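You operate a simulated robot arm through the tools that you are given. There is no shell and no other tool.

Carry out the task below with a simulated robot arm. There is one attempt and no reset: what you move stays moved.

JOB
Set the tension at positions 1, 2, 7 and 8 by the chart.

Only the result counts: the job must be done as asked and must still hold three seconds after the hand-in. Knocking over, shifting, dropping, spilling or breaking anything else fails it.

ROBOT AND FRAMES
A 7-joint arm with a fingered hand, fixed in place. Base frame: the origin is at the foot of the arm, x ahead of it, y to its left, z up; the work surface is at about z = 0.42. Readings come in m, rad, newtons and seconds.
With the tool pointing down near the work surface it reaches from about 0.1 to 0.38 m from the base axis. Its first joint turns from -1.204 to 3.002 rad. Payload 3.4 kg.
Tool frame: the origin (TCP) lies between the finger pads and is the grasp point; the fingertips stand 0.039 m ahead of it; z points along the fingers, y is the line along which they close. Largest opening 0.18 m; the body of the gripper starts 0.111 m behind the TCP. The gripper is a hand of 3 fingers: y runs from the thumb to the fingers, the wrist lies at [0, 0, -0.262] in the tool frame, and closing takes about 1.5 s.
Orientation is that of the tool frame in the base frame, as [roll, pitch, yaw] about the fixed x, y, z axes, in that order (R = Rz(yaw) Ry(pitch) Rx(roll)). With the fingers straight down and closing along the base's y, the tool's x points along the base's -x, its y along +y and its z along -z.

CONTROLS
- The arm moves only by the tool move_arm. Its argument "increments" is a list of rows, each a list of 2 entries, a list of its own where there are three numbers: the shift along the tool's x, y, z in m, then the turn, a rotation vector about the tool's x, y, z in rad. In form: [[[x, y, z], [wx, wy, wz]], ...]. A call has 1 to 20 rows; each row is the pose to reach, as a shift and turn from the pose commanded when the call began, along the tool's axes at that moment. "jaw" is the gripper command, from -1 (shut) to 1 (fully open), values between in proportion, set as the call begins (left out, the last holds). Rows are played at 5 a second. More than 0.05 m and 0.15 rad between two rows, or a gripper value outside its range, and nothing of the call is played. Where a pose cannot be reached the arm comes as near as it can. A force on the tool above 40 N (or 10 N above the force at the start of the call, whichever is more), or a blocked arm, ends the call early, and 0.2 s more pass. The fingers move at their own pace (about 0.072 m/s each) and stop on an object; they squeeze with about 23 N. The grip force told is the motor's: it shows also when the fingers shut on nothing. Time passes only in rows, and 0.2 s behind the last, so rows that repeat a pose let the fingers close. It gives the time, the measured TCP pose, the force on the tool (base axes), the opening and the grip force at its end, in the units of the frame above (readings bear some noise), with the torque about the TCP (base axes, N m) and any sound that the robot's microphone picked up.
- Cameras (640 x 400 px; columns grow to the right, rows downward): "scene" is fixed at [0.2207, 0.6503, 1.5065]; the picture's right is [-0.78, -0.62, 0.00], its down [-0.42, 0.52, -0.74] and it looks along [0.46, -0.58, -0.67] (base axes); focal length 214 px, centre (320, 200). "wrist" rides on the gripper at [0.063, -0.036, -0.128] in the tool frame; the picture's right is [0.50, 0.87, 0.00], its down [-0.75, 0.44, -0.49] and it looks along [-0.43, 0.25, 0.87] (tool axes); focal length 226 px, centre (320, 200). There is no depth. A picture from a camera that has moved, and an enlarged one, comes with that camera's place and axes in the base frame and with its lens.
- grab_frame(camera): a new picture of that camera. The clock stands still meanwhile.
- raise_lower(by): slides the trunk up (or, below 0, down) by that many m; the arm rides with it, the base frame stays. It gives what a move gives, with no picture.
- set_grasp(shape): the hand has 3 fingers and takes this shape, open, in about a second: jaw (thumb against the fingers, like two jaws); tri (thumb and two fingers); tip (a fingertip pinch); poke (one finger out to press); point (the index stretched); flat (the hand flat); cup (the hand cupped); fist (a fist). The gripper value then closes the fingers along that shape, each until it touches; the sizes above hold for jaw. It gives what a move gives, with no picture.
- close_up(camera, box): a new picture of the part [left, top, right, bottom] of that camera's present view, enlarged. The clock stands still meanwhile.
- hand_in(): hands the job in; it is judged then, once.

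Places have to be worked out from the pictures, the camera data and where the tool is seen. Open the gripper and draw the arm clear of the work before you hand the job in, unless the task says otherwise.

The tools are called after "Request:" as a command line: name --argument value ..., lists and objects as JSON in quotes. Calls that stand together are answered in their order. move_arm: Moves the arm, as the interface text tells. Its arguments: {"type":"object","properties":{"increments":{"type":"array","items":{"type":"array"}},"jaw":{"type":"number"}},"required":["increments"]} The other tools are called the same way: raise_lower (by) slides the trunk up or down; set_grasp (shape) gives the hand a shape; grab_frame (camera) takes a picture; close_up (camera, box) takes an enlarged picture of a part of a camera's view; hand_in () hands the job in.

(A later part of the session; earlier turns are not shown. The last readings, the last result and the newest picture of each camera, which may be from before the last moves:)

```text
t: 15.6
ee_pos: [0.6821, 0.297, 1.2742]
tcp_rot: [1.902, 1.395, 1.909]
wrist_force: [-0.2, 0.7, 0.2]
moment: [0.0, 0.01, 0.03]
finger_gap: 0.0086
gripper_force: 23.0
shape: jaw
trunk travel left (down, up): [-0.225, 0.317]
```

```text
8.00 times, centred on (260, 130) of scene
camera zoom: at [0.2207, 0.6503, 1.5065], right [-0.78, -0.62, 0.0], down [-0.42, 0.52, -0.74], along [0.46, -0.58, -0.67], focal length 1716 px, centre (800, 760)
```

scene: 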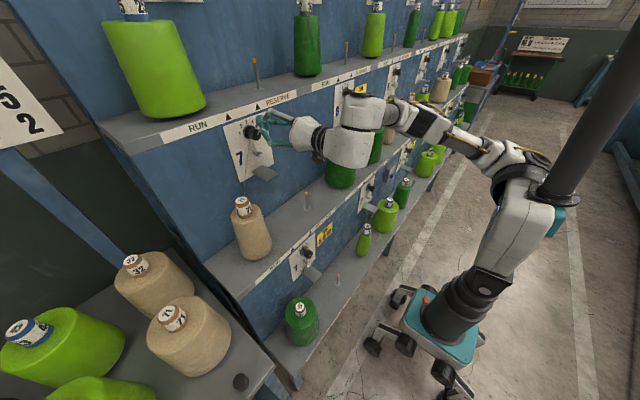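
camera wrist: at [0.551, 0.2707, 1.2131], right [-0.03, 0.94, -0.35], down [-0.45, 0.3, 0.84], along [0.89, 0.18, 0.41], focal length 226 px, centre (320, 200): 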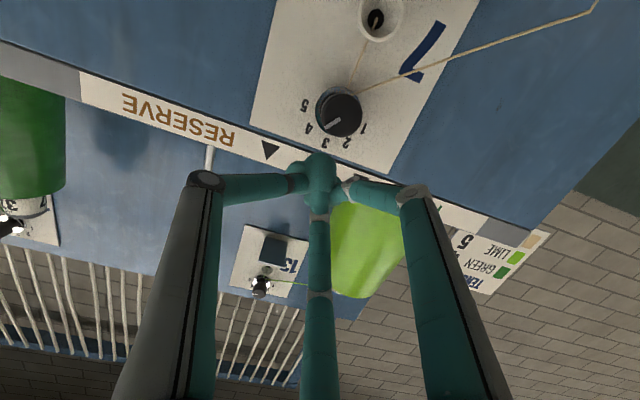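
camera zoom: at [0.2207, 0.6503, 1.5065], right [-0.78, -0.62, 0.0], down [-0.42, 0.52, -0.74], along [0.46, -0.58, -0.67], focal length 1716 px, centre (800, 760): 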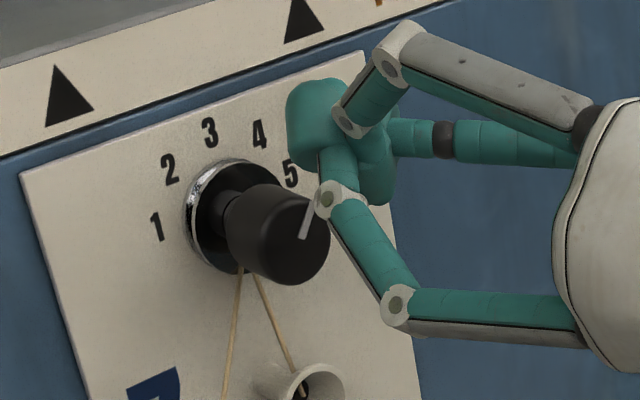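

Knob 7 now points at about +37°, i.e. roughly at "4"; it must go counter-clockwise some 78° to "2". The wrist has room in that direction, so I open, roll the hand back about 30°, then lower to the knob axis.

Request:
move_arm --increments '[[[0, 0, 0], [0.0043, -0.014, -0.1288]], [[0, 0, 0], [0.0086, -0.0281, -0.2575]], [[0, 0, 0], [0.0128, -0.0421, -0.3863]], [[0, 0, 0], [0.0171, -0.0562, -0.515]], [[0.0165, -0.0018, 0.0003], [0.0171, -0.0562, -0.515]], [[0.033, -0.0035, 0.0005], [0.0171, -0.0562, -0.515]], [[0.0495, -0.0053, 0.0008], [0.0171, -0.0562, -0.515]], [[0.0495, -0.0053, 0.0008], [0.0171, -0.0562, -0.515]]]' --jaw -0.5

Request:
grab_frame --camera "wrist"

Request:
grab_frame --camera "scene"

```text
t: 17.4
ee_pos: [0.6782, 0.3023, 1.2245]
tcp_rot: [-1.55, 1.224, -1.554]
wrist_force: [-0.8, 0.7, -0.4]
moment: [-0.02, 0.02, 0.01]
finger_gap: 0.0446
gripper_force: 0.1
shape: jaw
trunk travel left (down, up): [-0.225, 0.317]
```

```text
taken
camera wrist: at [0.5516, 0.2466, 1.1777], right [0.01, 0.64, -0.76], down [-0.5, 0.67, 0.56], along [0.87, 0.38, 0.32], focal length 226 px, centre (320, 200)
```

wrist: 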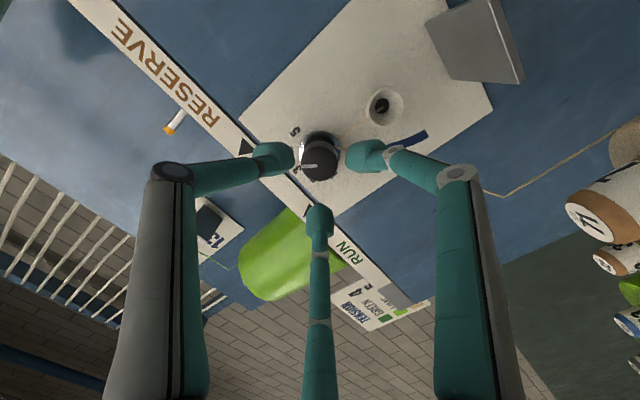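

```text
taken
```

scene: 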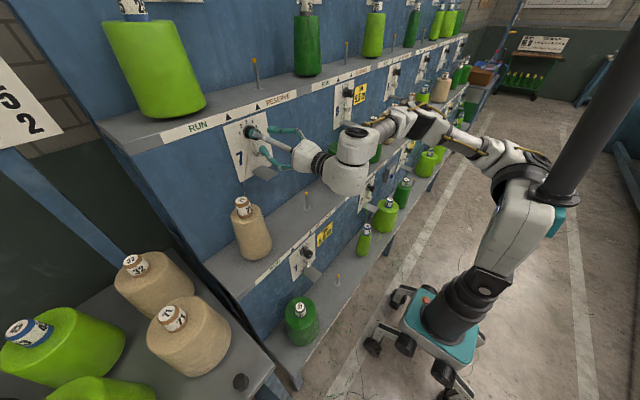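

The pose was reached exactly with no limit. Before gripping, I test the counter-clockwise roll range here in free air (tips are 20 mm short of the knob).

Request:
move_arm --increments '[[[0, 0, 0], [0, 0, -0.14]], [[0, 0, 0], [0, 0, -0.28]], [[0, 0, 0], [0, 0, -0.42]], [[0, 0, 0], [0, 0, -0.56]], [[0, 0, 0], [0, 0, -0.7]], [[0, 0, 0], [0, 0, -0.84]], [[0, 0, 0], [0, 0, -0.98]], [[0, 0, 0], [0, 0, -1.12]], [[0, 0, 0], [0, 0, -1.26]], [[0, 0, 0], [0, 0, -1.4]], [[0, 0, 0], [0, 0, -1.4]]]'

Request:
grab_frame --camera "wrist"

Request:
grab_frame --camera "scene"

```text
t: 19.8
ee_pos: [0.6788, 0.3011, 1.2242]
tcp_rot: [-1.565, -0.175, -1.573]
wrist_force: [-0.6, -0.1, 0.2]
moment: [0.02, -0.02, 0.03]
finger_gap: 0.0447
gripper_force: 0.1
shape: jaw
trunk travel left (down, up): [-0.225, 0.317]
```

```text
taken
camera wrist: at [0.5515, 0.2462, 1.2704], right [0.0, -0.64, -0.76], down [-0.49, 0.67, -0.56], along [0.87, 0.38, -0.31], focal length 226 px, centre (320, 200)
```

wrist: 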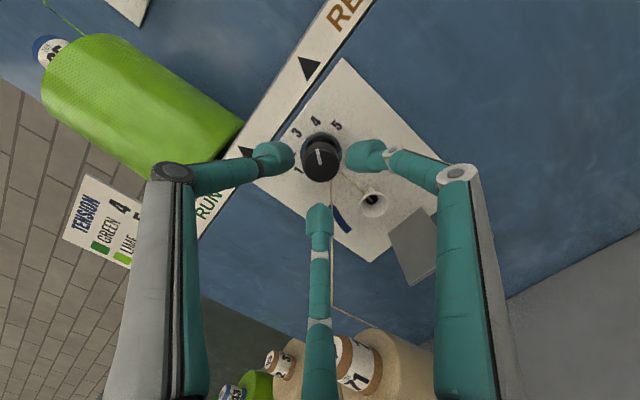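

```text
taken
```

scene: 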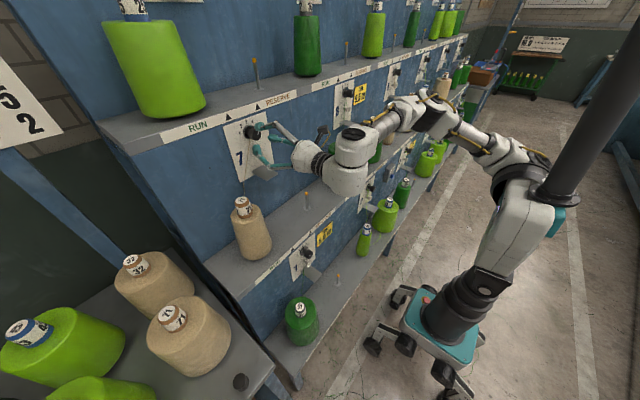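

The roll range is fine in that direction. From here the camera sees the dial face well, so I enlarge it to read the exact pointer angle.

Request:
close_up --camera "wrist" --box '[280, 100, 376, 190]'

```text
4.44 times, centred on (328, 145) of wrist
camera zoom: at [0.5515, 0.2462, 1.2704], right [0.0, -0.64, -0.76], down [-0.49, 0.67, -0.56], along [0.87, 0.38, -0.31], focal length 1005 px, centre (284, 444)
```

zoom: 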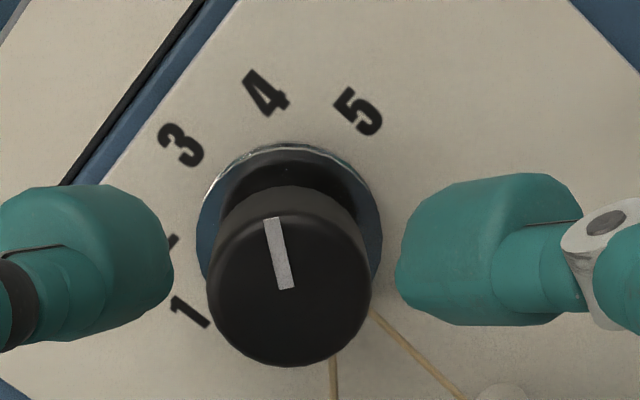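

The pointer is at about +38° (number 4). I check the roll range 30° further and then come back to a start roll where no finger stands above the yarn guide, narrowing the fingers.

Request:
move_arm --increments '[[[0, 0, 0], [0, 0, -0.13]], [[0, 0, 0], [0, 0, -0.26]], [[0, 0, 0], [0, 0, -0.39]], [[0, 0, 0], [0, 0, -0.52]], [[0, 0, 0], [0, 0, -0.38]], [[0, 0, 0], [0, 0, -0.24]], [[0, 0, 0], [0, 0, -0.1]], [[0, 0, 0], [0, 0, 0.04]], [[0, 0, 0], [0, 0, 0.18]], [[0, 0, 0], [0, 0, 0.32]], [[0, 0, 0], [0, 0, 0.46]], [[0, 0, 0], [0, 0, 0.6]], [[0, 0, 0], [0, 0, 0.74]], [[0, 0, 0], [0, 0, 0.86]], [[0, 0, 0], [0, 0, 0.96]], [[0, 0, 0], [0, 0, 0.96]]]' --jaw -0.55

Request:
grab_frame --camera "wrist"

```text
t: 23.2
ee_pos: [0.6788, 0.3003, 1.224]
tcp_rot: [-1.561, 0.786, -1.566]
wrist_force: [0.7, 0.3, 0.3]
moment: [0.0, -0.01, -0.02]
finger_gap: 0.0409
gripper_force: 0.1
shape: jaw
trunk travel left (down, up): [-0.225, 0.317]
```

```text
taken
camera wrist: at [0.5512, 0.2311, 1.2054], right [0.01, 0.26, -0.97], down [-0.49, 0.84, 0.22], along [0.87, 0.47, 0.13], focal length 226 px, centre (320, 200)
```

wrist: 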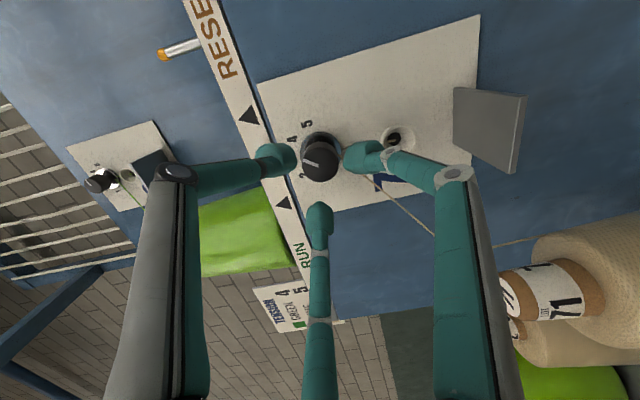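

The full roll range is available. I advance 36 mm around the knob and then close on it.

Request:
move_arm --increments '[[[0, 0, 0.012], [0, 0, 0]], [[0, 0, 0.024], [0, 0, 0]], [[0, 0, 0.036], [0, 0, 0]], [[0, 0, 0.036], [0, 0, 0]]]'

Request:
move_arm --increments '[[[0, 0, 0], [0, 0, 0]], [[0, 0, 0], [0, 0, 0]], [[0, 0, 0], [0, 0, 0]], [[0, 0, 0], [0, 0, 0]], [[0, 0, 0], [0, 0, 0]]]' --jaw -1

Request:
grab_frame --camera "wrist"

```text
t: 24.2
ee_pos: [0.7144, 0.3016, 1.2264]
tcp_rot: [-1.56, 0.783, -1.565]
wrist_force: [-0.4, 1.1, -0.6]
moment: [0.01, -0.02, 0.02]
finger_gap: 0.0408
gripper_force: 0.0
shape: jaw
trunk travel left (down, up): [-0.225, 0.317]
```

```text
t: 25.4
ee_pos: [0.7144, 0.3017, 1.2266]
tcp_rot: [-1.564, 0.786, -1.567]
wrist_force: [2.0, -0.6, 0.1]
moment: [0.03, 0.04, -0.03]
finger_gap: 0.0267
gripper_force: 23.1
shape: jaw
trunk travel left (down, up): [-0.225, 0.317]
```

```text
taken
camera wrist: at [0.5875, 0.2319, 1.2064], right [0.01, 0.26, -0.97], down [-0.49, 0.84, 0.22], along [0.87, 0.47, 0.13], focal length 226 px, centre (320, 200)
```

wrist: 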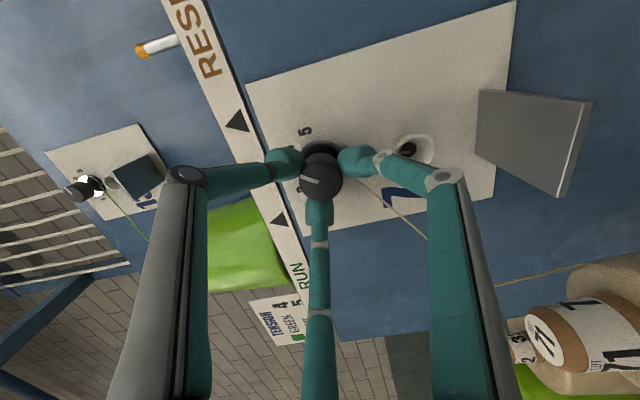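

The knob is gripped (gap 27 mm, 23 N). I twist counter-clockwise about 40° first and check whether it follows without slipping.

Request:
move_arm --increments '[[[0, 0, 0], [0, 0, -0.1]], [[0, 0, 0], [0, 0, -0.2]], [[0, 0, 0], [0, 0, -0.3]], [[0, 0, 0], [0, 0, -0.4]], [[0, 0, 0], [0, 0, -0.5]], [[0, 0, 0], [0, 0, -0.6]], [[0, 0, 0], [0, 0, -0.7]], [[0, 0, 0], [0, 0, -0.7]]]'

Request:
close_up --camera "wrist" --box '[260, 110, 380, 220]'

Request:
close_up --camera "scene" --box '[220, 105, 300, 155]'

```text
t: 27.2
ee_pos: [0.7156, 0.3013, 1.2255]
tcp_rot: [-1.565, 0.083, -1.571]
wrist_force: [-2.4, 1.7, -1.9]
moment: [0.01, 0.08, 0.08]
finger_gap: 0.0263
gripper_force: 22.8
shape: jaw
trunk travel left (down, up): [-0.225, 0.317]
```

```text
3.64 times, centred on (320, 165) of wrist
camera zoom: at [0.5875, 0.2364, 1.255], right [0.01, -0.43, -0.9], down [-0.49, 0.79, -0.37], along [0.87, 0.45, -0.2], focal length 822 px, centre (320, 327)
```

zoom: 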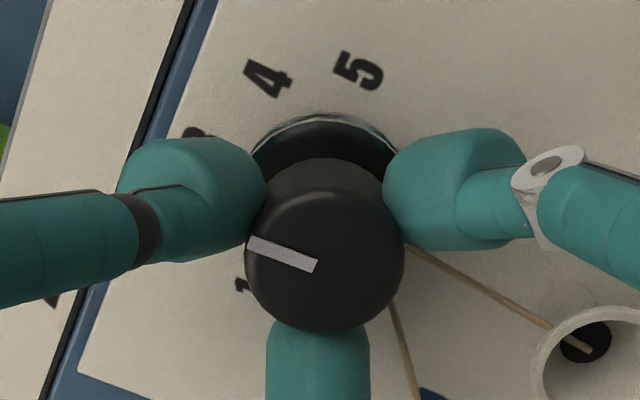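

```text
8.00 times, centred on (260, 130) of scene
camera zoom: at [0.2207, 0.6503, 1.5065], right [-0.78, -0.62, 0.0], down [-0.42, 0.52, -0.74], along [0.46, -0.58, -0.67], focal length 1716 px, centre (800, 760)
```

zoom: 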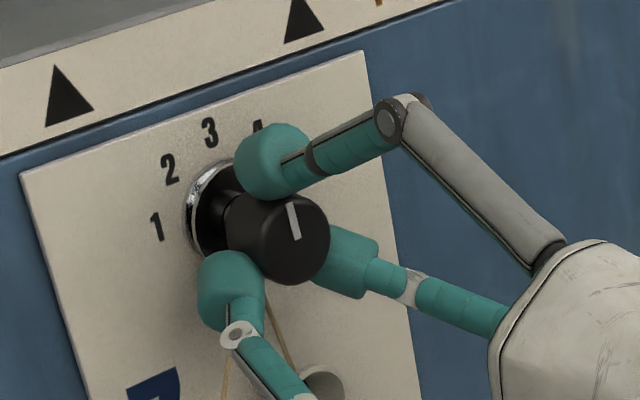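

The knob follows the hand without slip; its pointer is now near "3". I twist another 39° toward "2".

Request:
move_arm --increments '[[[0, 0, 0], [0, 0, -0.1]], [[0, 0, 0], [0, 0, -0.2]], [[0, 0, 0], [0, 0, -0.3]], [[0, 0, 0], [0, 0, -0.4]], [[0, 0, 0], [0, 0, -0.5]], [[0, 0, 0], [0, 0, -0.6]], [[0, 0, 0], [0, 0, -0.68]], [[0, 0, 0], [0, 0, -0.68]]]'

Request:
close_up --camera "wrist" --box '[260, 110, 380, 220]'

Request:
close_up --camera "scene" --box '[220, 105, 300, 155]'

```text
t: 29.0
ee_pos: [0.7147, 0.3014, 1.2241]
tcp_rot: [-1.564, -0.598, -1.577]
wrist_force: [-3.0, -1.0, -4.3]
moment: [0.0, 0.18, 0.03]
finger_gap: 0.0261
gripper_force: 22.9
shape: jaw
trunk travel left (down, up): [-0.225, 0.317]
```

```text
3.64 times, centred on (320, 165) of wrist
camera zoom: at [0.5874, 0.2703, 1.2886], right [0.0, -0.9, -0.44], down [-0.49, 0.38, -0.79], along [0.87, 0.21, -0.44], focal length 822 px, centre (320, 327)
```

zoom: 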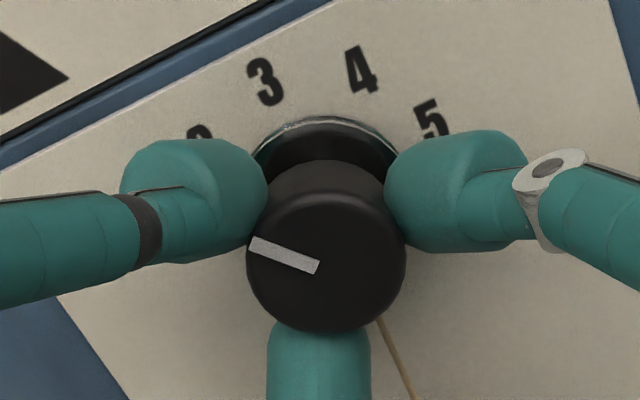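

```text
8.00 times, centred on (260, 130) of scene
camera zoom: at [0.2207, 0.6503, 1.5065], right [-0.78, -0.62, 0.0], down [-0.42, 0.52, -0.74], along [0.46, -0.58, -0.67], focal length 1716 px, centre (800, 760)
```

zoom: 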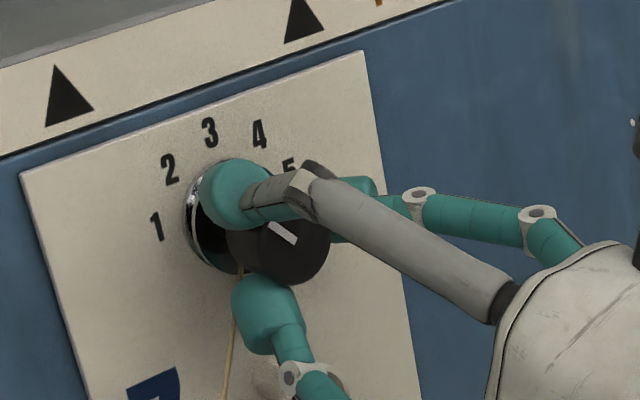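

The pointer is at about −41°, i.e. at "2". I release the fingers slightly, back off 36 mm and verify.

Request:
move_arm --increments '[[[0, 0, 0], [0, 0, 0]], [[0, 0, 0], [0, 0, 0]], [[0, 0, 0], [0, 0, 0]], [[0, 0, -0.012], [0, 0, 0]], [[0, 0, -0.024], [0, 0, 0]], [[0, 0, -0.036], [0, 0, 0]], [[0, 0, -0.036], [0, 0, 0]]]' --jaw -0.5

Request:
close_up --camera "wrist" --box '[270, 90, 380, 200]'

Request:
close_up --camera "scene" --box '[220, 105, 300, 155]'

Request:
grab_frame --camera "scene"

```text
t: 30.6
ee_pos: [0.6802, 0.3028, 1.2255]
tcp_rot: [-1.561, -0.595, -1.576]
wrist_force: [-0.3, 0.0, -0.2]
moment: [-0.03, 0.0, 0.01]
finger_gap: 0.0446
gripper_force: 0.0
shape: jaw
trunk travel left (down, up): [-0.225, 0.317]
```

```text
3.64 times, centred on (325, 145) of wrist
camera zoom: at [0.5516, 0.2713, 1.2897], right [0.0, -0.9, -0.44], down [-0.49, 0.38, -0.79], along [0.87, 0.21, -0.44], focal length 822 px, centre (302, 400)
```

zoom: 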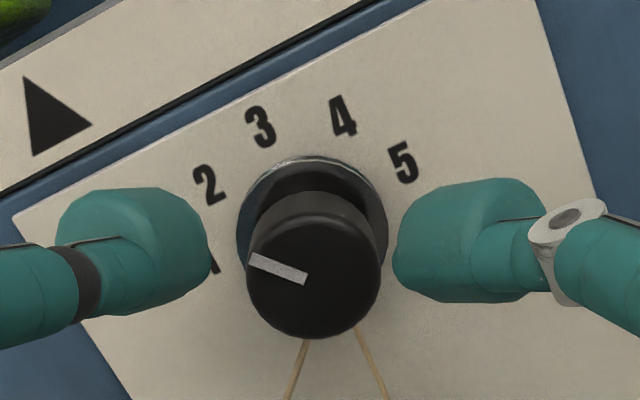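

```text
8.00 times, centred on (260, 130) of scene
camera zoom: at [0.2207, 0.6503, 1.5065], right [-0.78, -0.62, 0.0], down [-0.42, 0.52, -0.74], along [0.46, -0.58, -0.67], focal length 1716 px, centre (800, 760)
```

zoom: 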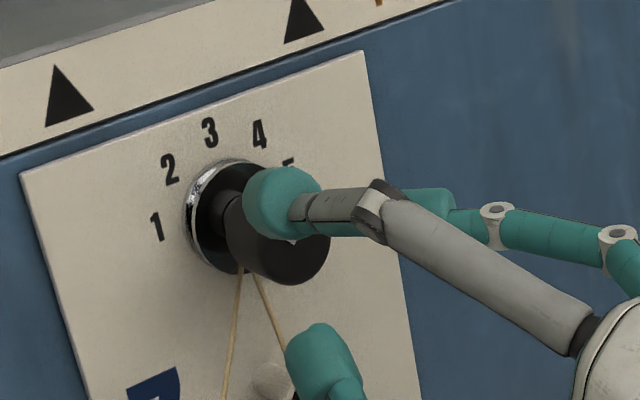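

```text
taken
```

scene: 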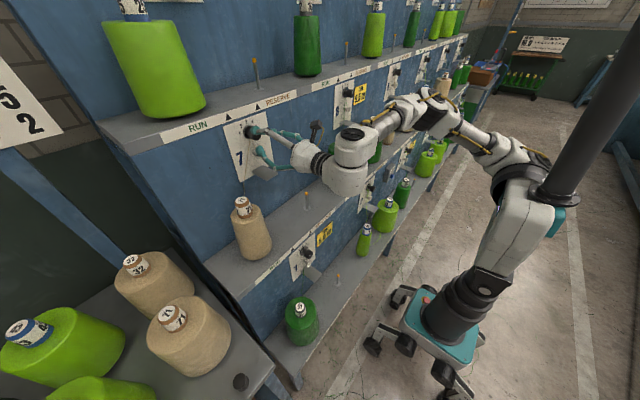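

Knob 7 now reads about −42°, at "2". Next is dial 8, which points at "3" and needs one step clockwise; I slide the hand sideways to (0.66, −0.225, 1.224), keeping it level.

Request:
move_arm --increments '[[[0, 0, -0.02], [0, 0, 0]], [[0.0312, 0.0212, -0.0202], [0, 0, 0]], [[0.0624, 0.0424, -0.0202], [0, 0, 0]], [[0.0935, 0.0637, -0.0202], [0, 0, 0]], [[0.1247, 0.0849, -0.0202], [0, 0, 0]], [[0.1559, 0.1061, -0.0202], [0, 0, 0]], [[0.1871, 0.1273, -0.0202], [0, 0, 0]], [[0.2183, 0.1486, -0.0202], [0, 0, 0]]]'

Request:
grab_frame --camera "scene"

Request:
grab_frame --camera "wrist"

```text
t: 32.4
ee_pos: [0.6594, 0.0334, 1.2219]
tcp_rot: [-1.563, -0.592, -1.575]
wrist_force: [-0.7, -0.6, 0.1]
moment: [-0.03, -0.02, 0.02]
finger_gap: 0.0446
gripper_force: 0.2
shape: jaw
trunk travel left (down, up): [-0.225, 0.317]
```

```text
taken
```

scene: 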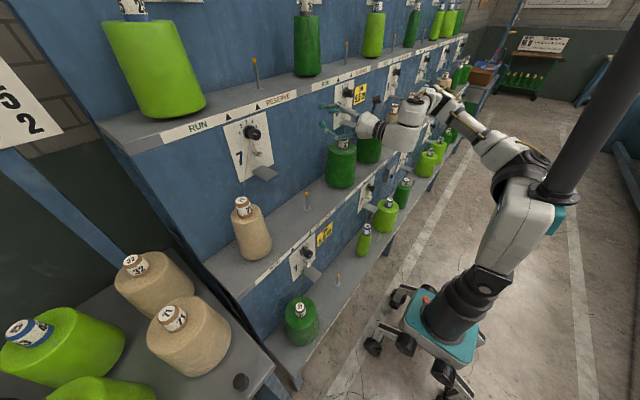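

```text
taken
camera wrist: at [0.5325, 0.0007, 1.2858], right [0.0, -0.9, -0.44], down [-0.49, 0.38, -0.78], along [0.87, 0.22, -0.44], focal length 226 px, centre (320, 200)
```

wrist: 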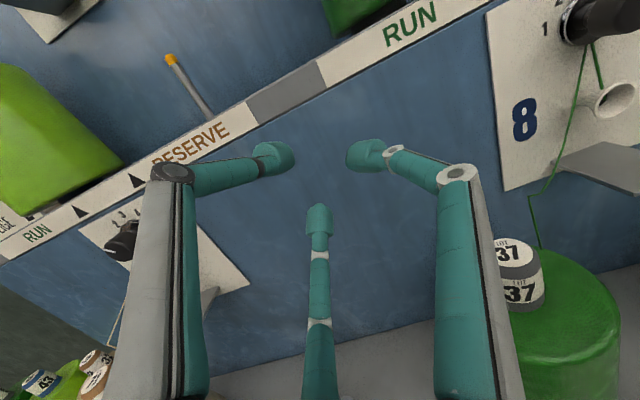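

Clear so far, and the cone-8 tube top is at about z = 1.085, well under the hand. I continue to y = −0.225.

Request:
move_arm --increments '[[[0.0308, 0.0207, 0], [0, 0, 0]], [[0.0617, 0.0414, 0], [0, 0, 0]], [[0.0925, 0.0621, 0], [0, 0, 0]], [[0.1234, 0.0828, 0], [0, 0, 0]], [[0.1542, 0.1035, 0], [0, 0, 0]], [[0.185, 0.1242, 0], [0, 0, 0]], [[0.2155, 0.1431, 0], [0, 0, 0]], [[0.2155, 0.1431, 0], [0, 0, 0]]]'

Request:
grab_frame --camera "scene"

Request:
grab_frame --camera "wrist"

```text
t: 34.2
ee_pos: [0.6592, -0.2228, 1.226]
tcp_rot: [-1.562, -0.594, -1.576]
wrist_force: [1.0, 0.2, -0.1]
moment: [-0.04, -0.02, -0.01]
finger_gap: 0.0447
gripper_force: 0.1
shape: jaw
trunk travel left (down, up): [-0.225, 0.317]
```

```text
taken
```

scene: 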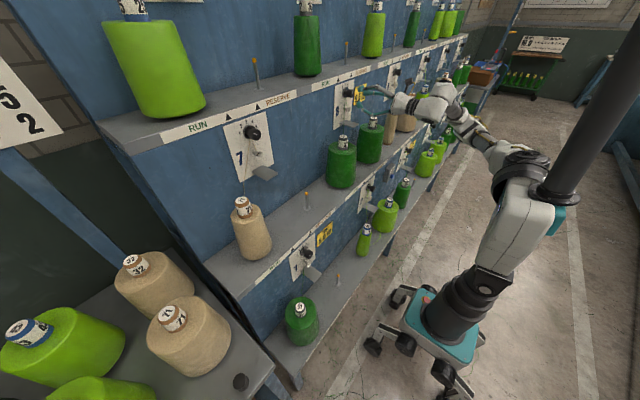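

```text
taken
camera wrist: at [0.5318, -0.2529, 1.2903], right [0.0, -0.9, -0.44], down [-0.49, 0.38, -0.79], along [0.87, 0.21, -0.44], focal length 226 px, centre (320, 200)
```

wrist: 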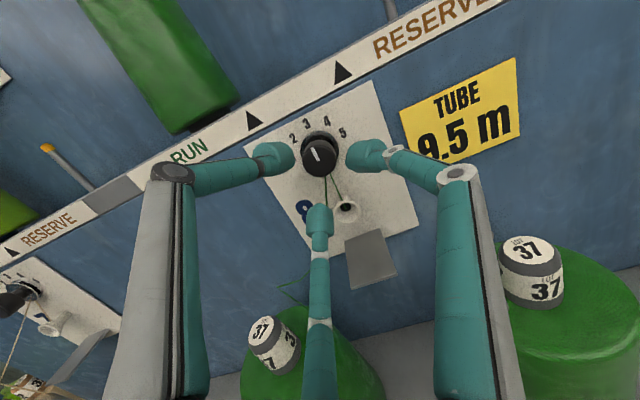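

The hand is in front of dial 8 and the dial is well framed. I take close-ups of dial 8 and of dial 7 (now unobstructed in the scene camera).

Request:
close_up --camera "wrist" --box '[270, 100, 370, 190]'

Request:
close_up --camera "scene" --box '[232, 115, 280, 145]'

Request:
close_up --camera "scene" --box '[320, 70, 416, 130]'

```text
4.44 times, centred on (320, 145) of wrist
camera zoom: at [0.5318, -0.2529, 1.2903], right [0.0, -0.9, -0.44], down [-0.49, 0.38, -0.79], along [0.87, 0.21, -0.44], focal length 1005 px, centre (320, 444)
```

zoom: 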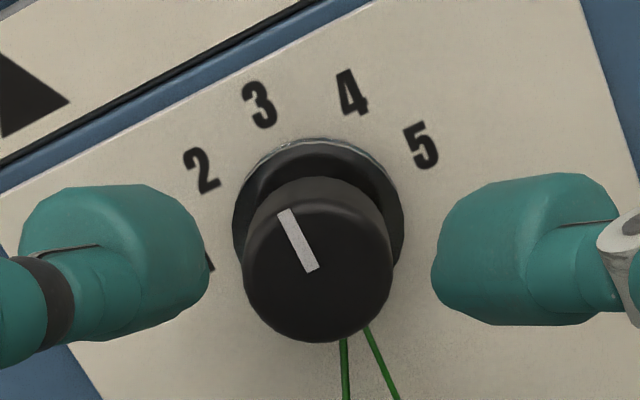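

```text
13.33 times, centred on (256, 130) of scene
camera zoom: at [0.2207, 0.6503, 1.5065], right [-0.78, -0.62, 0.0], down [-0.42, 0.52, -0.74], along [0.46, -0.58, -0.67], focal length 2860 px, centre (1173, 1133)
```

zoom: 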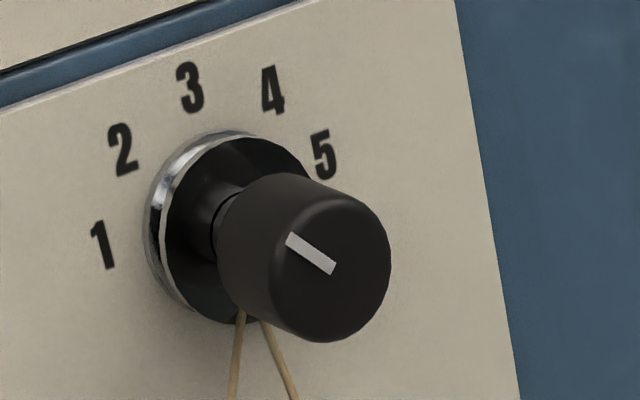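

```text
6.67 times, centred on (368, 100) of scene
camera zoom: at [0.2207, 0.6503, 1.5065], right [-0.78, -0.62, 0.0], down [-0.42, 0.52, -0.74], along [0.46, -0.58, -0.67], focal length 1430 px, centre (0, 867)
```

zoom: 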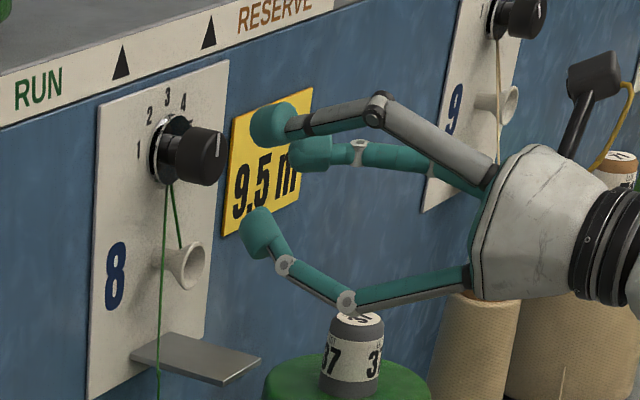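

Dial 7 reads −40°, exactly "2". Dial 8 reads "3" and is centred on the hand, so I narrow the fingers a little, advance 56 mm onto the knob and close.

Request:
move_arm --increments '[[[-0.0012, -0.0008, 0.015], [0, 0, 0]], [[-0.0012, -0.0008, 0.03], [0, 0, 0]], [[-0.0012, -0.0008, 0.043], [0, 0, 0]], [[-0.0012, -0.0008, 0.0555], [0, 0, 0]], [[-0.0012, -0.0008, 0.0555], [0, 0, 0]]]' --jaw -0.55

Request:
move_arm --increments '[[[0, 0, 0], [0, 0, 0]], [[0, 0, 0], [0, 0, 0]], [[0, 0, 0], [0, 0, 0]], [[0, 0, 0], [0, 0, 0]], [[0, 0, 0], [0, 0, 0]]]' --jaw -1

Request:
close_up --camera "wrist" --box '[260, 110, 380, 220]'

Request:
close_up --camera "scene" --box '[320, 70, 416, 130]'

```text
t: 35.4
ee_pos: [0.7126, -0.2219, 1.2279]
tcp_rot: [-1.562, -0.595, -1.576]
wrist_force: [0.3, -0.2, 0.3]
moment: [-0.01, -0.01, -0.02]
finger_gap: 0.0409
gripper_force: 0.1
shape: jaw
trunk travel left (down, up): [-0.225, 0.317]
```

```text
t: 36.6
ee_pos: [0.7138, -0.2221, 1.2284]
tcp_rot: [-1.561, -0.594, -1.576]
wrist_force: [3.6, -0.7, 2.0]
moment: [0.04, -0.08, -0.04]
finger_gap: 0.0255
gripper_force: 23.5
shape: jaw
trunk travel left (down, up): [-0.225, 0.317]
```

```text
3.64 times, centred on (320, 165) of wrist
camera zoom: at [0.5857, -0.2532, 1.2914], right [0.0, -0.9, -0.44], down [-0.49, 0.38, -0.79], along [0.87, 0.21, -0.44], focal length 822 px, centre (320, 327)
```

zoom: 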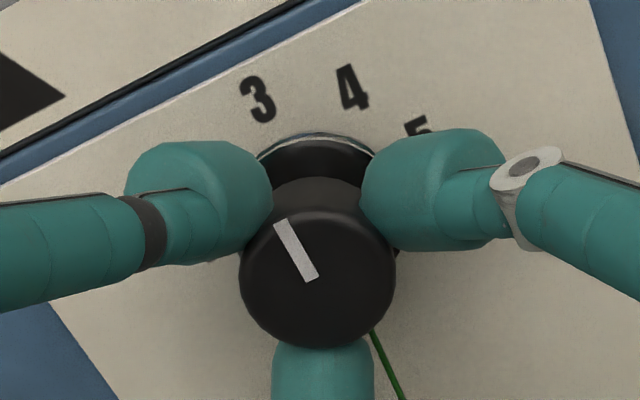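

```text
6.67 times, centred on (368, 100) of scene
camera zoom: at [0.2207, 0.6503, 1.5065], right [-0.78, -0.62, 0.0], down [-0.42, 0.52, -0.74], along [0.46, -0.58, -0.67], focal length 1430 px, centre (0, 867)
```

zoom: 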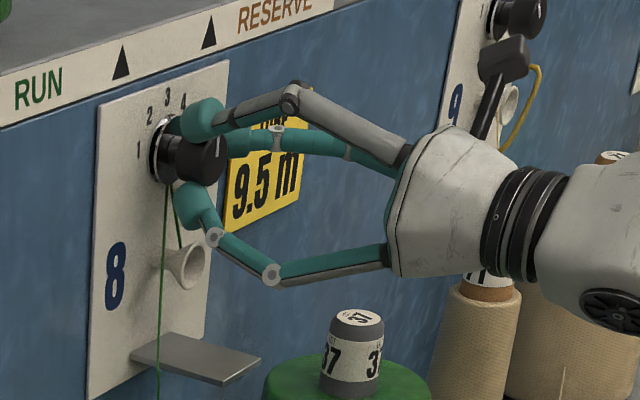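

The knob sits about 3 mm low in the grip, so I open slightly, shift down 3 mm and re-grip to be concentric.

Request:
move_arm --increments '[[[0, 0, 0], [0, 0, 0]], [[0, 0, 0], [0, 0, 0]], [[-0.0017, 0.0025, 0.001], [0, 0, 0]], [[-0.0017, 0.0025, 0.001], [0, 0, 0]]]' --jaw -0.55

Request:
move_arm --increments '[[[0, 0, 0], [0, 0, 0]], [[0, 0, 0], [0, 0, 0]], [[0, 0, 0], [0, 0, 0]], [[0, 0, 0], [0, 0, 0]], [[0, 0, 0], [0, 0, 0]]]' --jaw -1

Request:
close_up --camera "wrist" --box '[260, 110, 380, 220]'

```text
t: 37.6
ee_pos: [0.715, -0.2227, 1.2238]
tcp_rot: [-1.562, -0.595, -1.576]
wrist_force: [-0.7, 1.2, 0.3]
moment: [-0.02, -0.01, 0.01]
finger_gap: 0.0401
gripper_force: 0.1
shape: jaw
trunk travel left (down, up): [-0.225, 0.317]
```

```text
t: 38.8
ee_pos: [0.7144, -0.2218, 1.2237]
tcp_rot: [-1.563, -0.595, -1.576]
wrist_force: [1.6, -0.3, -0.8]
moment: [-0.05, 0.04, 0.01]
finger_gap: 0.0279
gripper_force: 23.0
shape: jaw
trunk travel left (down, up): [-0.225, 0.317]
```

```text
3.64 times, centred on (320, 165) of wrist
camera zoom: at [0.5872, -0.2533, 1.2874], right [0.0, -0.9, -0.44], down [-0.49, 0.38, -0.79], along [0.87, 0.21, -0.44], focal length 822 px, centre (320, 327)
```

zoom: 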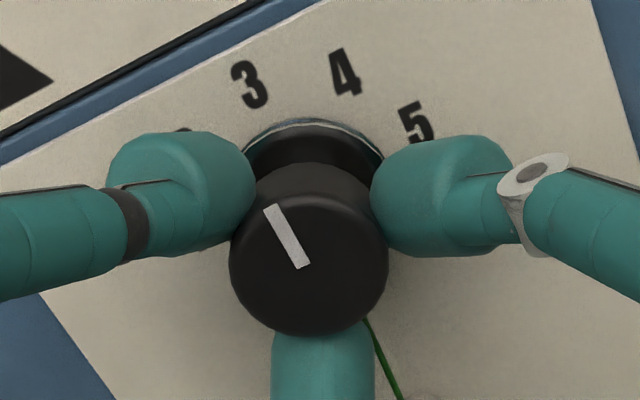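

Now better centred. I twist clockwise 20° first and watch for limits.

Request:
move_arm --increments '[[[0, 0, 0], [0, 0, 0.09]], [[0, 0, 0], [0, 0, 0.18]], [[0, 0, 0], [0, 0, 0.27]], [[0, 0, 0], [0, 0, 0.35]], [[0, 0, 0], [0, 0, 0.35]]]'

Request:
close_up --camera "wrist" --box '[260, 110, 380, 220]'

```text
t: 40.0
ee_pos: [0.7147, -0.2221, 1.2227]
tcp_rot: [-1.565, -0.244, -1.574]
wrist_force: [0.8, 1.5, -4.8]
moment: [-0.02, 0.16, 0.08]
finger_gap: 0.0271
gripper_force: 22.8
shape: jaw
trunk travel left (down, up): [-0.225, 0.317]
```

```text
3.64 times, centred on (320, 165) of wrist
camera zoom: at [0.5874, -0.2736, 1.2729], right [0.0, -0.69, -0.72], down [-0.49, 0.63, -0.61], along [0.87, 0.35, -0.34], focal length 822 px, centre (320, 327)
```

zoom: 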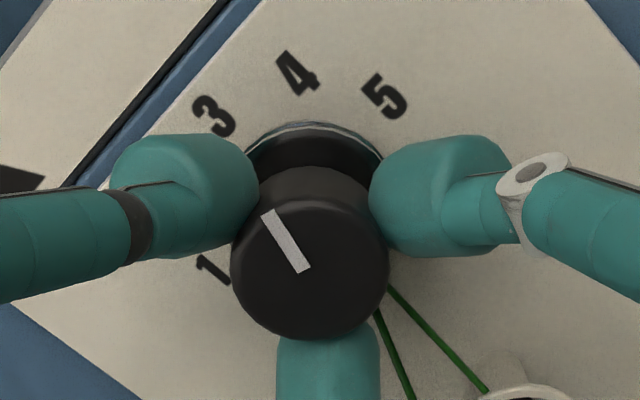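

The knob follows with slight lag. I twist another 20° and measure.

Request:
move_arm --increments '[[[0, 0, 0], [0, 0, 0.09]], [[0, 0, 0], [0, 0, 0.18]], [[0, 0, 0], [0, 0, 0.27]], [[0, 0, 0], [0, 0, 0.35]], [[0, 0, 0], [0, 0, 0.35]]]'

Request:
close_up --camera "wrist" --box '[260, 110, 380, 220]'

Request:
close_up --camera "scene" --box '[332, 78, 372, 103]'

```text
t: 41.2
ee_pos: [0.7142, -0.2219, 1.2237]
tcp_rot: [-1.567, 0.108, -1.57]
wrist_force: [-2.0, 5.9, -6.6]
moment: [-0.05, 0.23, 0.18]
finger_gap: 0.0268
gripper_force: 22.9
shape: jaw
trunk travel left (down, up): [-0.225, 0.317]
```

```text
3.64 times, centred on (320, 165) of wrist
camera zoom: at [0.5877, -0.2875, 1.2524], right [0.01, -0.41, -0.91], down [-0.49, 0.8, -0.36], along [0.87, 0.45, -0.19], focal length 822 px, centre (320, 327)
```

zoom: 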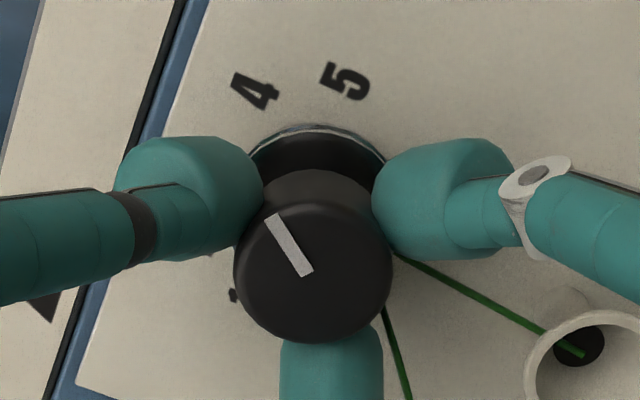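

```text
16.00 times, centred on (352, 90) of scene
camera zoom: at [0.2207, 0.6503, 1.5065], right [-0.78, -0.62, 0.0], down [-0.42, 0.52, -0.74], along [0.46, -0.58, -0.67], focal length 3432 px, centre (-192, 1952)
```

zoom: 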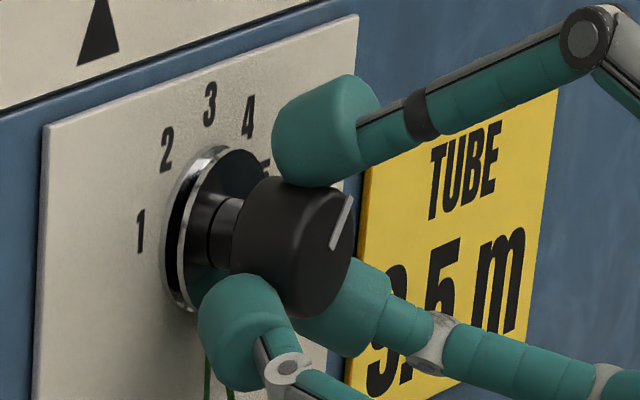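

The pointer is at about +34°, a few degrees short of "4" (+40°). I add 0.1 rad more.

Request:
move_arm --increments '[[[0, 0, 0], [0, 0, 0.05]], [[0, 0, 0], [0, 0, 0.1]], [[0, 0, 0], [0, 0, 0.1]]]'

Request:
close_up --camera "wrist" --box '[260, 110, 380, 220]'

Request:
close_up --camera "scene" --box '[332, 78, 372, 103]'

```text
t: 42.0
ee_pos: [0.7152, -0.2208, 1.2238]
tcp_rot: [-1.564, 0.205, -1.57]
wrist_force: [-1.5, 5.6, -3.9]
moment: [-0.01, 0.16, 0.19]
finger_gap: 0.0271
gripper_force: 23.0
shape: jaw
trunk travel left (down, up): [-0.225, 0.317]
```

```text
3.64 times, centred on (320, 165) of wrist
camera zoom: at [0.5877, -0.2899, 1.2453], right [0.01, -0.31, -0.95], down [-0.49, 0.83, -0.28], along [0.87, 0.47, -0.15], focal length 822 px, centre (320, 327)
```

zoom: 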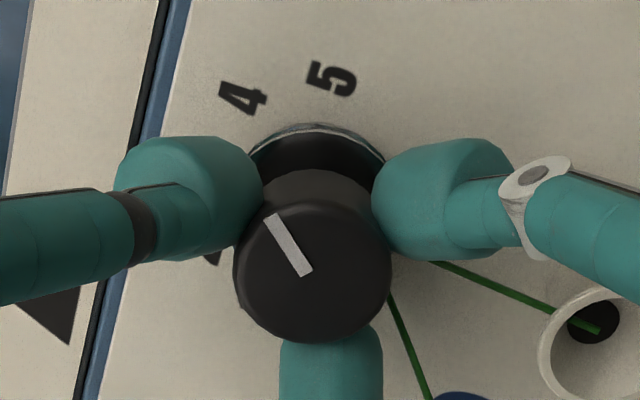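

```text
16.00 times, centred on (352, 90) of scene
camera zoom: at [0.2207, 0.6503, 1.5065], right [-0.78, -0.62, 0.0], down [-0.42, 0.52, -0.74], along [0.46, -0.58, -0.67], focal length 3432 px, centre (-192, 1952)
```

zoom: 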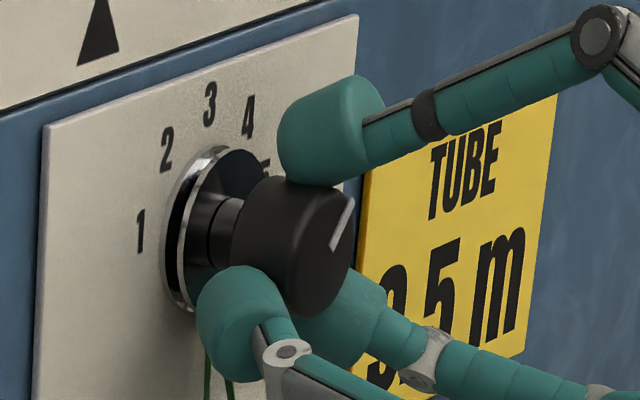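

The pointer is now at about +40°, "4". I release and back away 55 mm, then verify.

Request:
move_arm --increments '[[[0, 0, 0], [0, 0, 0]], [[0, 0, 0], [0, 0, 0]], [[0, 0, 0], [0, 0, 0]], [[0, 0, -0.014], [0, 0, 0]], [[0, 0, -0.028], [0, 0, 0]], [[0, 0, -0.042], [0, 0, 0]], [[0, 0, -0.056], [0, 0, 0]], [[0, 0, -0.056], [0, 0, 0]]]' --jaw -0.5

Request:
close_up --camera "wrist" --box '[270, 90, 370, 190]'

Request:
close_up --camera "scene" --box '[332, 78, 372, 103]'

Request:
grab_frame --camera "scene"

Request:
grab_frame --camera "wrist"

```text
t: 43.8
ee_pos: [0.6599, -0.2225, 1.2247]
tcp_rot: [-1.563, 0.206, -1.57]
wrist_force: [-0.2, 0.0, -0.2]
moment: [0.03, -0.04, 0.01]
finger_gap: 0.0446
gripper_force: 0.0
shape: jaw
trunk travel left (down, up): [-0.225, 0.317]
```

```text
4.00 times, centred on (320, 140) of wrist
camera zoom: at [0.5314, -0.2907, 1.2465], right [0.01, -0.31, -0.95], down [-0.49, 0.83, -0.28], along [0.87, 0.47, -0.15], focal length 904 px, centre (320, 440)
```

zoom: 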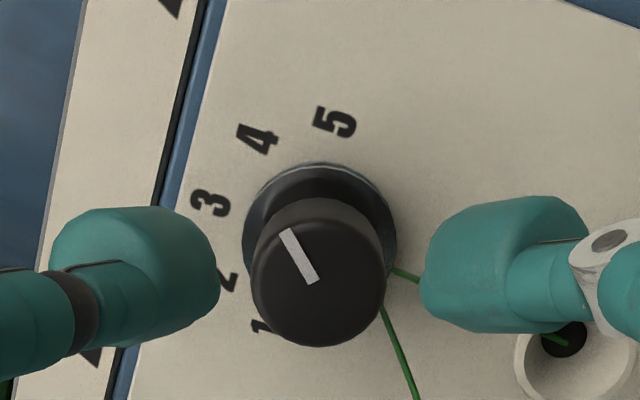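

```text
16.00 times, centred on (352, 90) of scene
camera zoom: at [0.2207, 0.6503, 1.5065], right [-0.78, -0.62, 0.0], down [-0.42, 0.52, -0.74], along [0.46, -0.58, -0.67], focal length 3432 px, centre (-192, 1952)
```

zoom: 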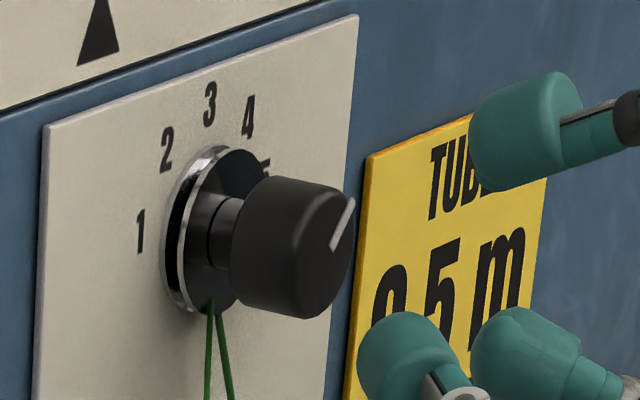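

```text
taken
```

scene: 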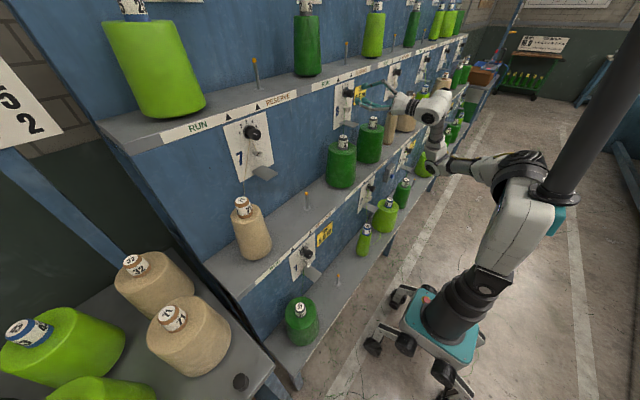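

```text
taken
camera wrist: at [0.5314, -0.2907, 1.2465], right [0.01, -0.31, -0.95], down [-0.49, 0.83, -0.28], along [0.87, 0.47, -0.15], focal length 226 px, centre (320, 200)
```

wrist: 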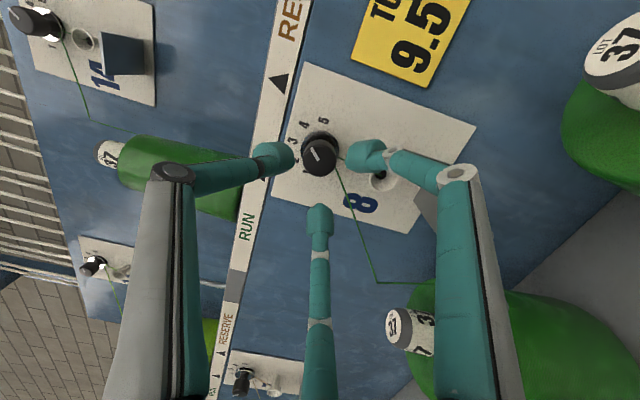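

Dial 8 is set at "4" (about +40°). Next are the lower dials at x≈0.55, z≈0.78, so I retract well back from the panel in level pose, testing how close to the base the arm can hold it.

Request:
move_arm --increments '[[[0, 0, -0.02], [0, 0, 0]], [[0, 0, -0.04], [0, 0, 0]], [[0, 0, -0.06], [0, 0, 0]], [[0, 0, -0.08], [0, 0, 0]], [[0, 0, -0.1], [0, 0, 0]], [[0, 0, -0.12], [0, 0, 0]], [[0, 0, -0.14], [0, 0, 0]], [[0, 0, -0.14], [0, 0, 0]]]'

Request:
grab_frame --camera "scene"

Request:
grab_frame --camera "wrist"

```text
t: 45.6
ee_pos: [0.5686, -0.2204, 1.2236]
tcp_rot: [-1.563, 0.202, -1.574]
wrist_force: [0.6, 0.2, -1.0]
moment: [0.0, -0.04, 0.04]
finger_gap: 0.045
gripper_force: 0.0
shape: jaw
out of reach, approached as far as the arm can: row 5, 6, 7, 8
trunk travel left (down, up): [-0.225, 0.317]
```

```text
taken
```

scene: 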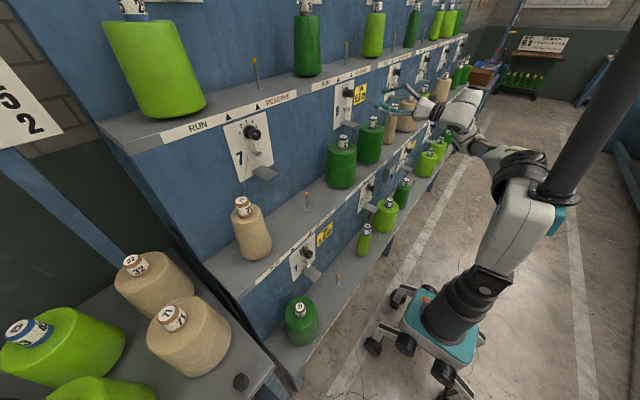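

```text
taken
camera wrist: at [0.4419, -0.2891, 1.2453], right [0.01, -0.32, -0.95], down [-0.49, 0.83, -0.28], along [0.87, 0.47, -0.15], focal length 226 px, centre (320, 200)
```

wrist: 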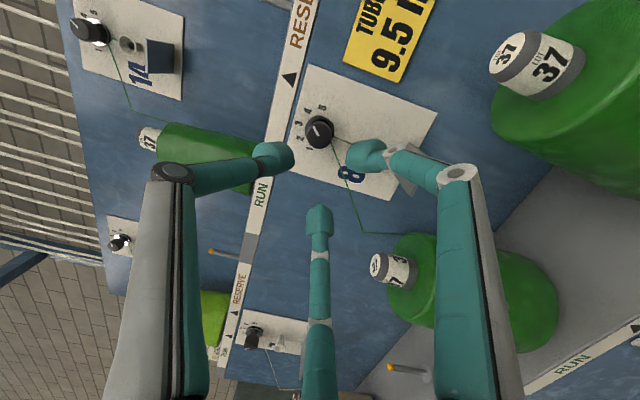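

Level pose reaches in to x≈0.57 at this height. Lower down, relative to the shoulder, it should reach closer, so I descend diagonally to (0.535, −0.222, 1.10), staying clear of the cones on the middle shelf.

Request:
move_arm --increments '[[[0.0054, 0.0242, -0.007], [0, 0, 0]], [[0.0108, 0.0483, -0.014], [0, 0, 0]], [[0.0162, 0.0725, -0.021], [0, 0, 0]], [[0.0216, 0.0966, -0.028], [0, 0, 0]], [[0.027, 0.1208, -0.035], [0, 0, 0]], [[0.027, 0.1208, -0.035], [0, 0, 0]]]'

Request:
grab_frame --camera "scene"

Request:
grab_frame --camera "wrist"

```text
t: 47.0
ee_pos: [0.5968, -0.2276, 1.1627]
tcp_rot: [-1.565, 0.205, -1.57]
wrist_force: [0.4, 0.7, -0.5]
moment: [0.01, 0.01, 0.02]
finger_gap: 0.0449
gripper_force: 0.1
shape: jaw
out of reach, approached as far as the arm can: row 1, 2, 3, 4, 5, 6
trunk travel left (down, up): [-0.225, 0.317]
```

```text
taken
```

scene: 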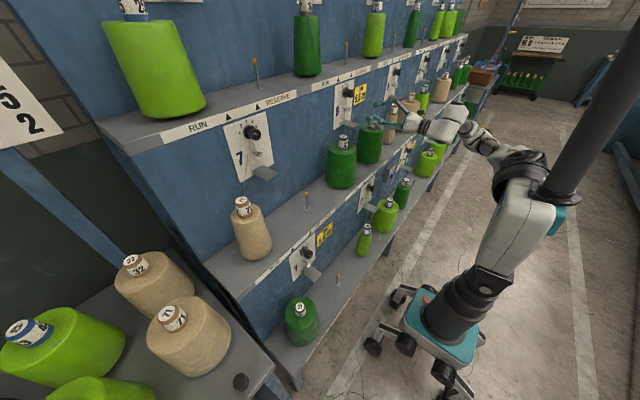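

```text
taken
camera wrist: at [0.4692, -0.2958, 1.1845], right [0.01, -0.31, -0.95], down [-0.49, 0.83, -0.28], along [0.87, 0.47, -0.15], focal length 226 px, centre (320, 200)
```

wrist: 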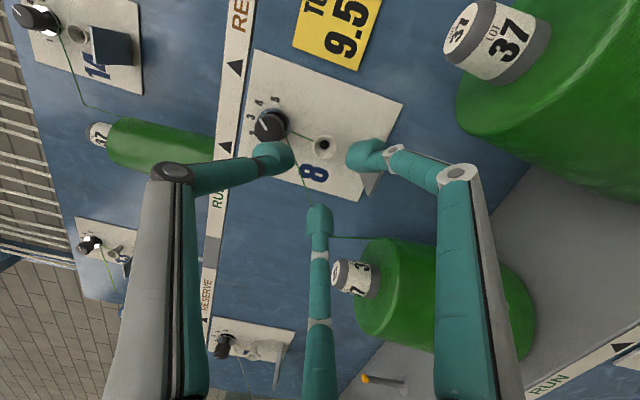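

Going lower pushes the level hand outward, so this elbow posture will not reach the lower dials. I pitch the hand down and lift the wrist, to change toward an elbow-up posture from which I can come down in front of the lower row.

Request:
move_arm --increments '[[[-0.0011, 0.0173, -0.0092], [-0.1305, 0.0272, 0]], [[-0.0022, 0.0346, -0.0183], [-0.2611, 0.0543, 0]], [[-0.0033, 0.052, -0.0275], [-0.3916, 0.0815, 0]], [[-0.0043, 0.0693, -0.0366], [-0.5221, 0.1086, 0]], [[-0.0054, 0.0866, -0.0458], [-0.6527, 0.1358, 0]], [[-0.0065, 0.1039, -0.0549], [-0.7832, 0.1629, 0]], [[-0.0065, 0.1039, -0.0549], [-0.7832, 0.1629, 0]]]'

Request:
grab_frame --camera "scene"

Request:
grab_frame --camera "wrist"

```text
t: 48.6
ee_pos: [0.5474, -0.2043, 1.0621]
tcp_rot: [-2.375, 0.143, -1.719]
wrist_force: [0.6, 0.1, -0.1]
moment: [0.0, 0.01, -0.01]
finger_gap: 0.0451
gripper_force: 0.1
shape: jaw
trunk travel left (down, up): [-0.225, 0.317]
```

```text
taken
```

scene: 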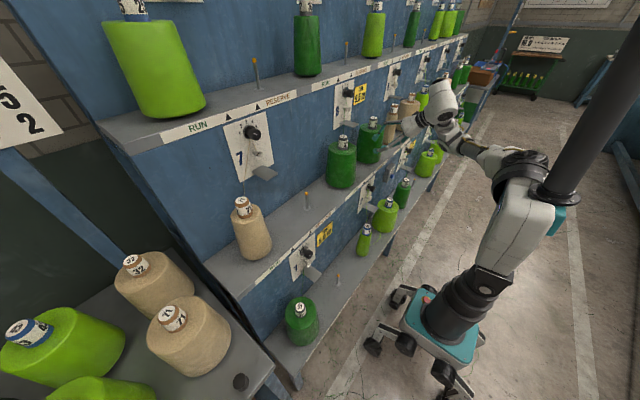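

```text
taken
camera wrist: at [0.4738, -0.2728, 1.1692], right [-0.68, -0.31, -0.67], down [-0.54, 0.83, 0.16], along [0.5, 0.47, -0.73], focal length 226 px, centre (320, 200)
```

wrist: 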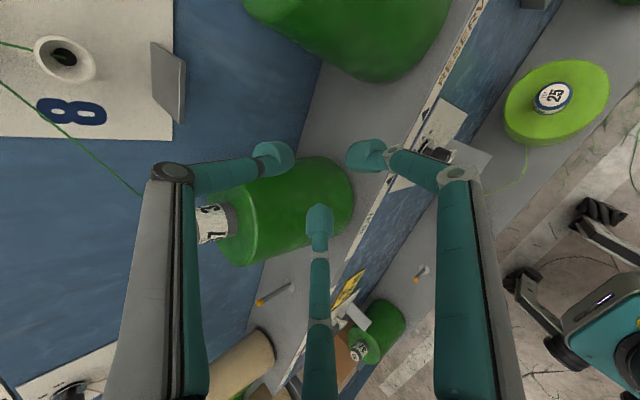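

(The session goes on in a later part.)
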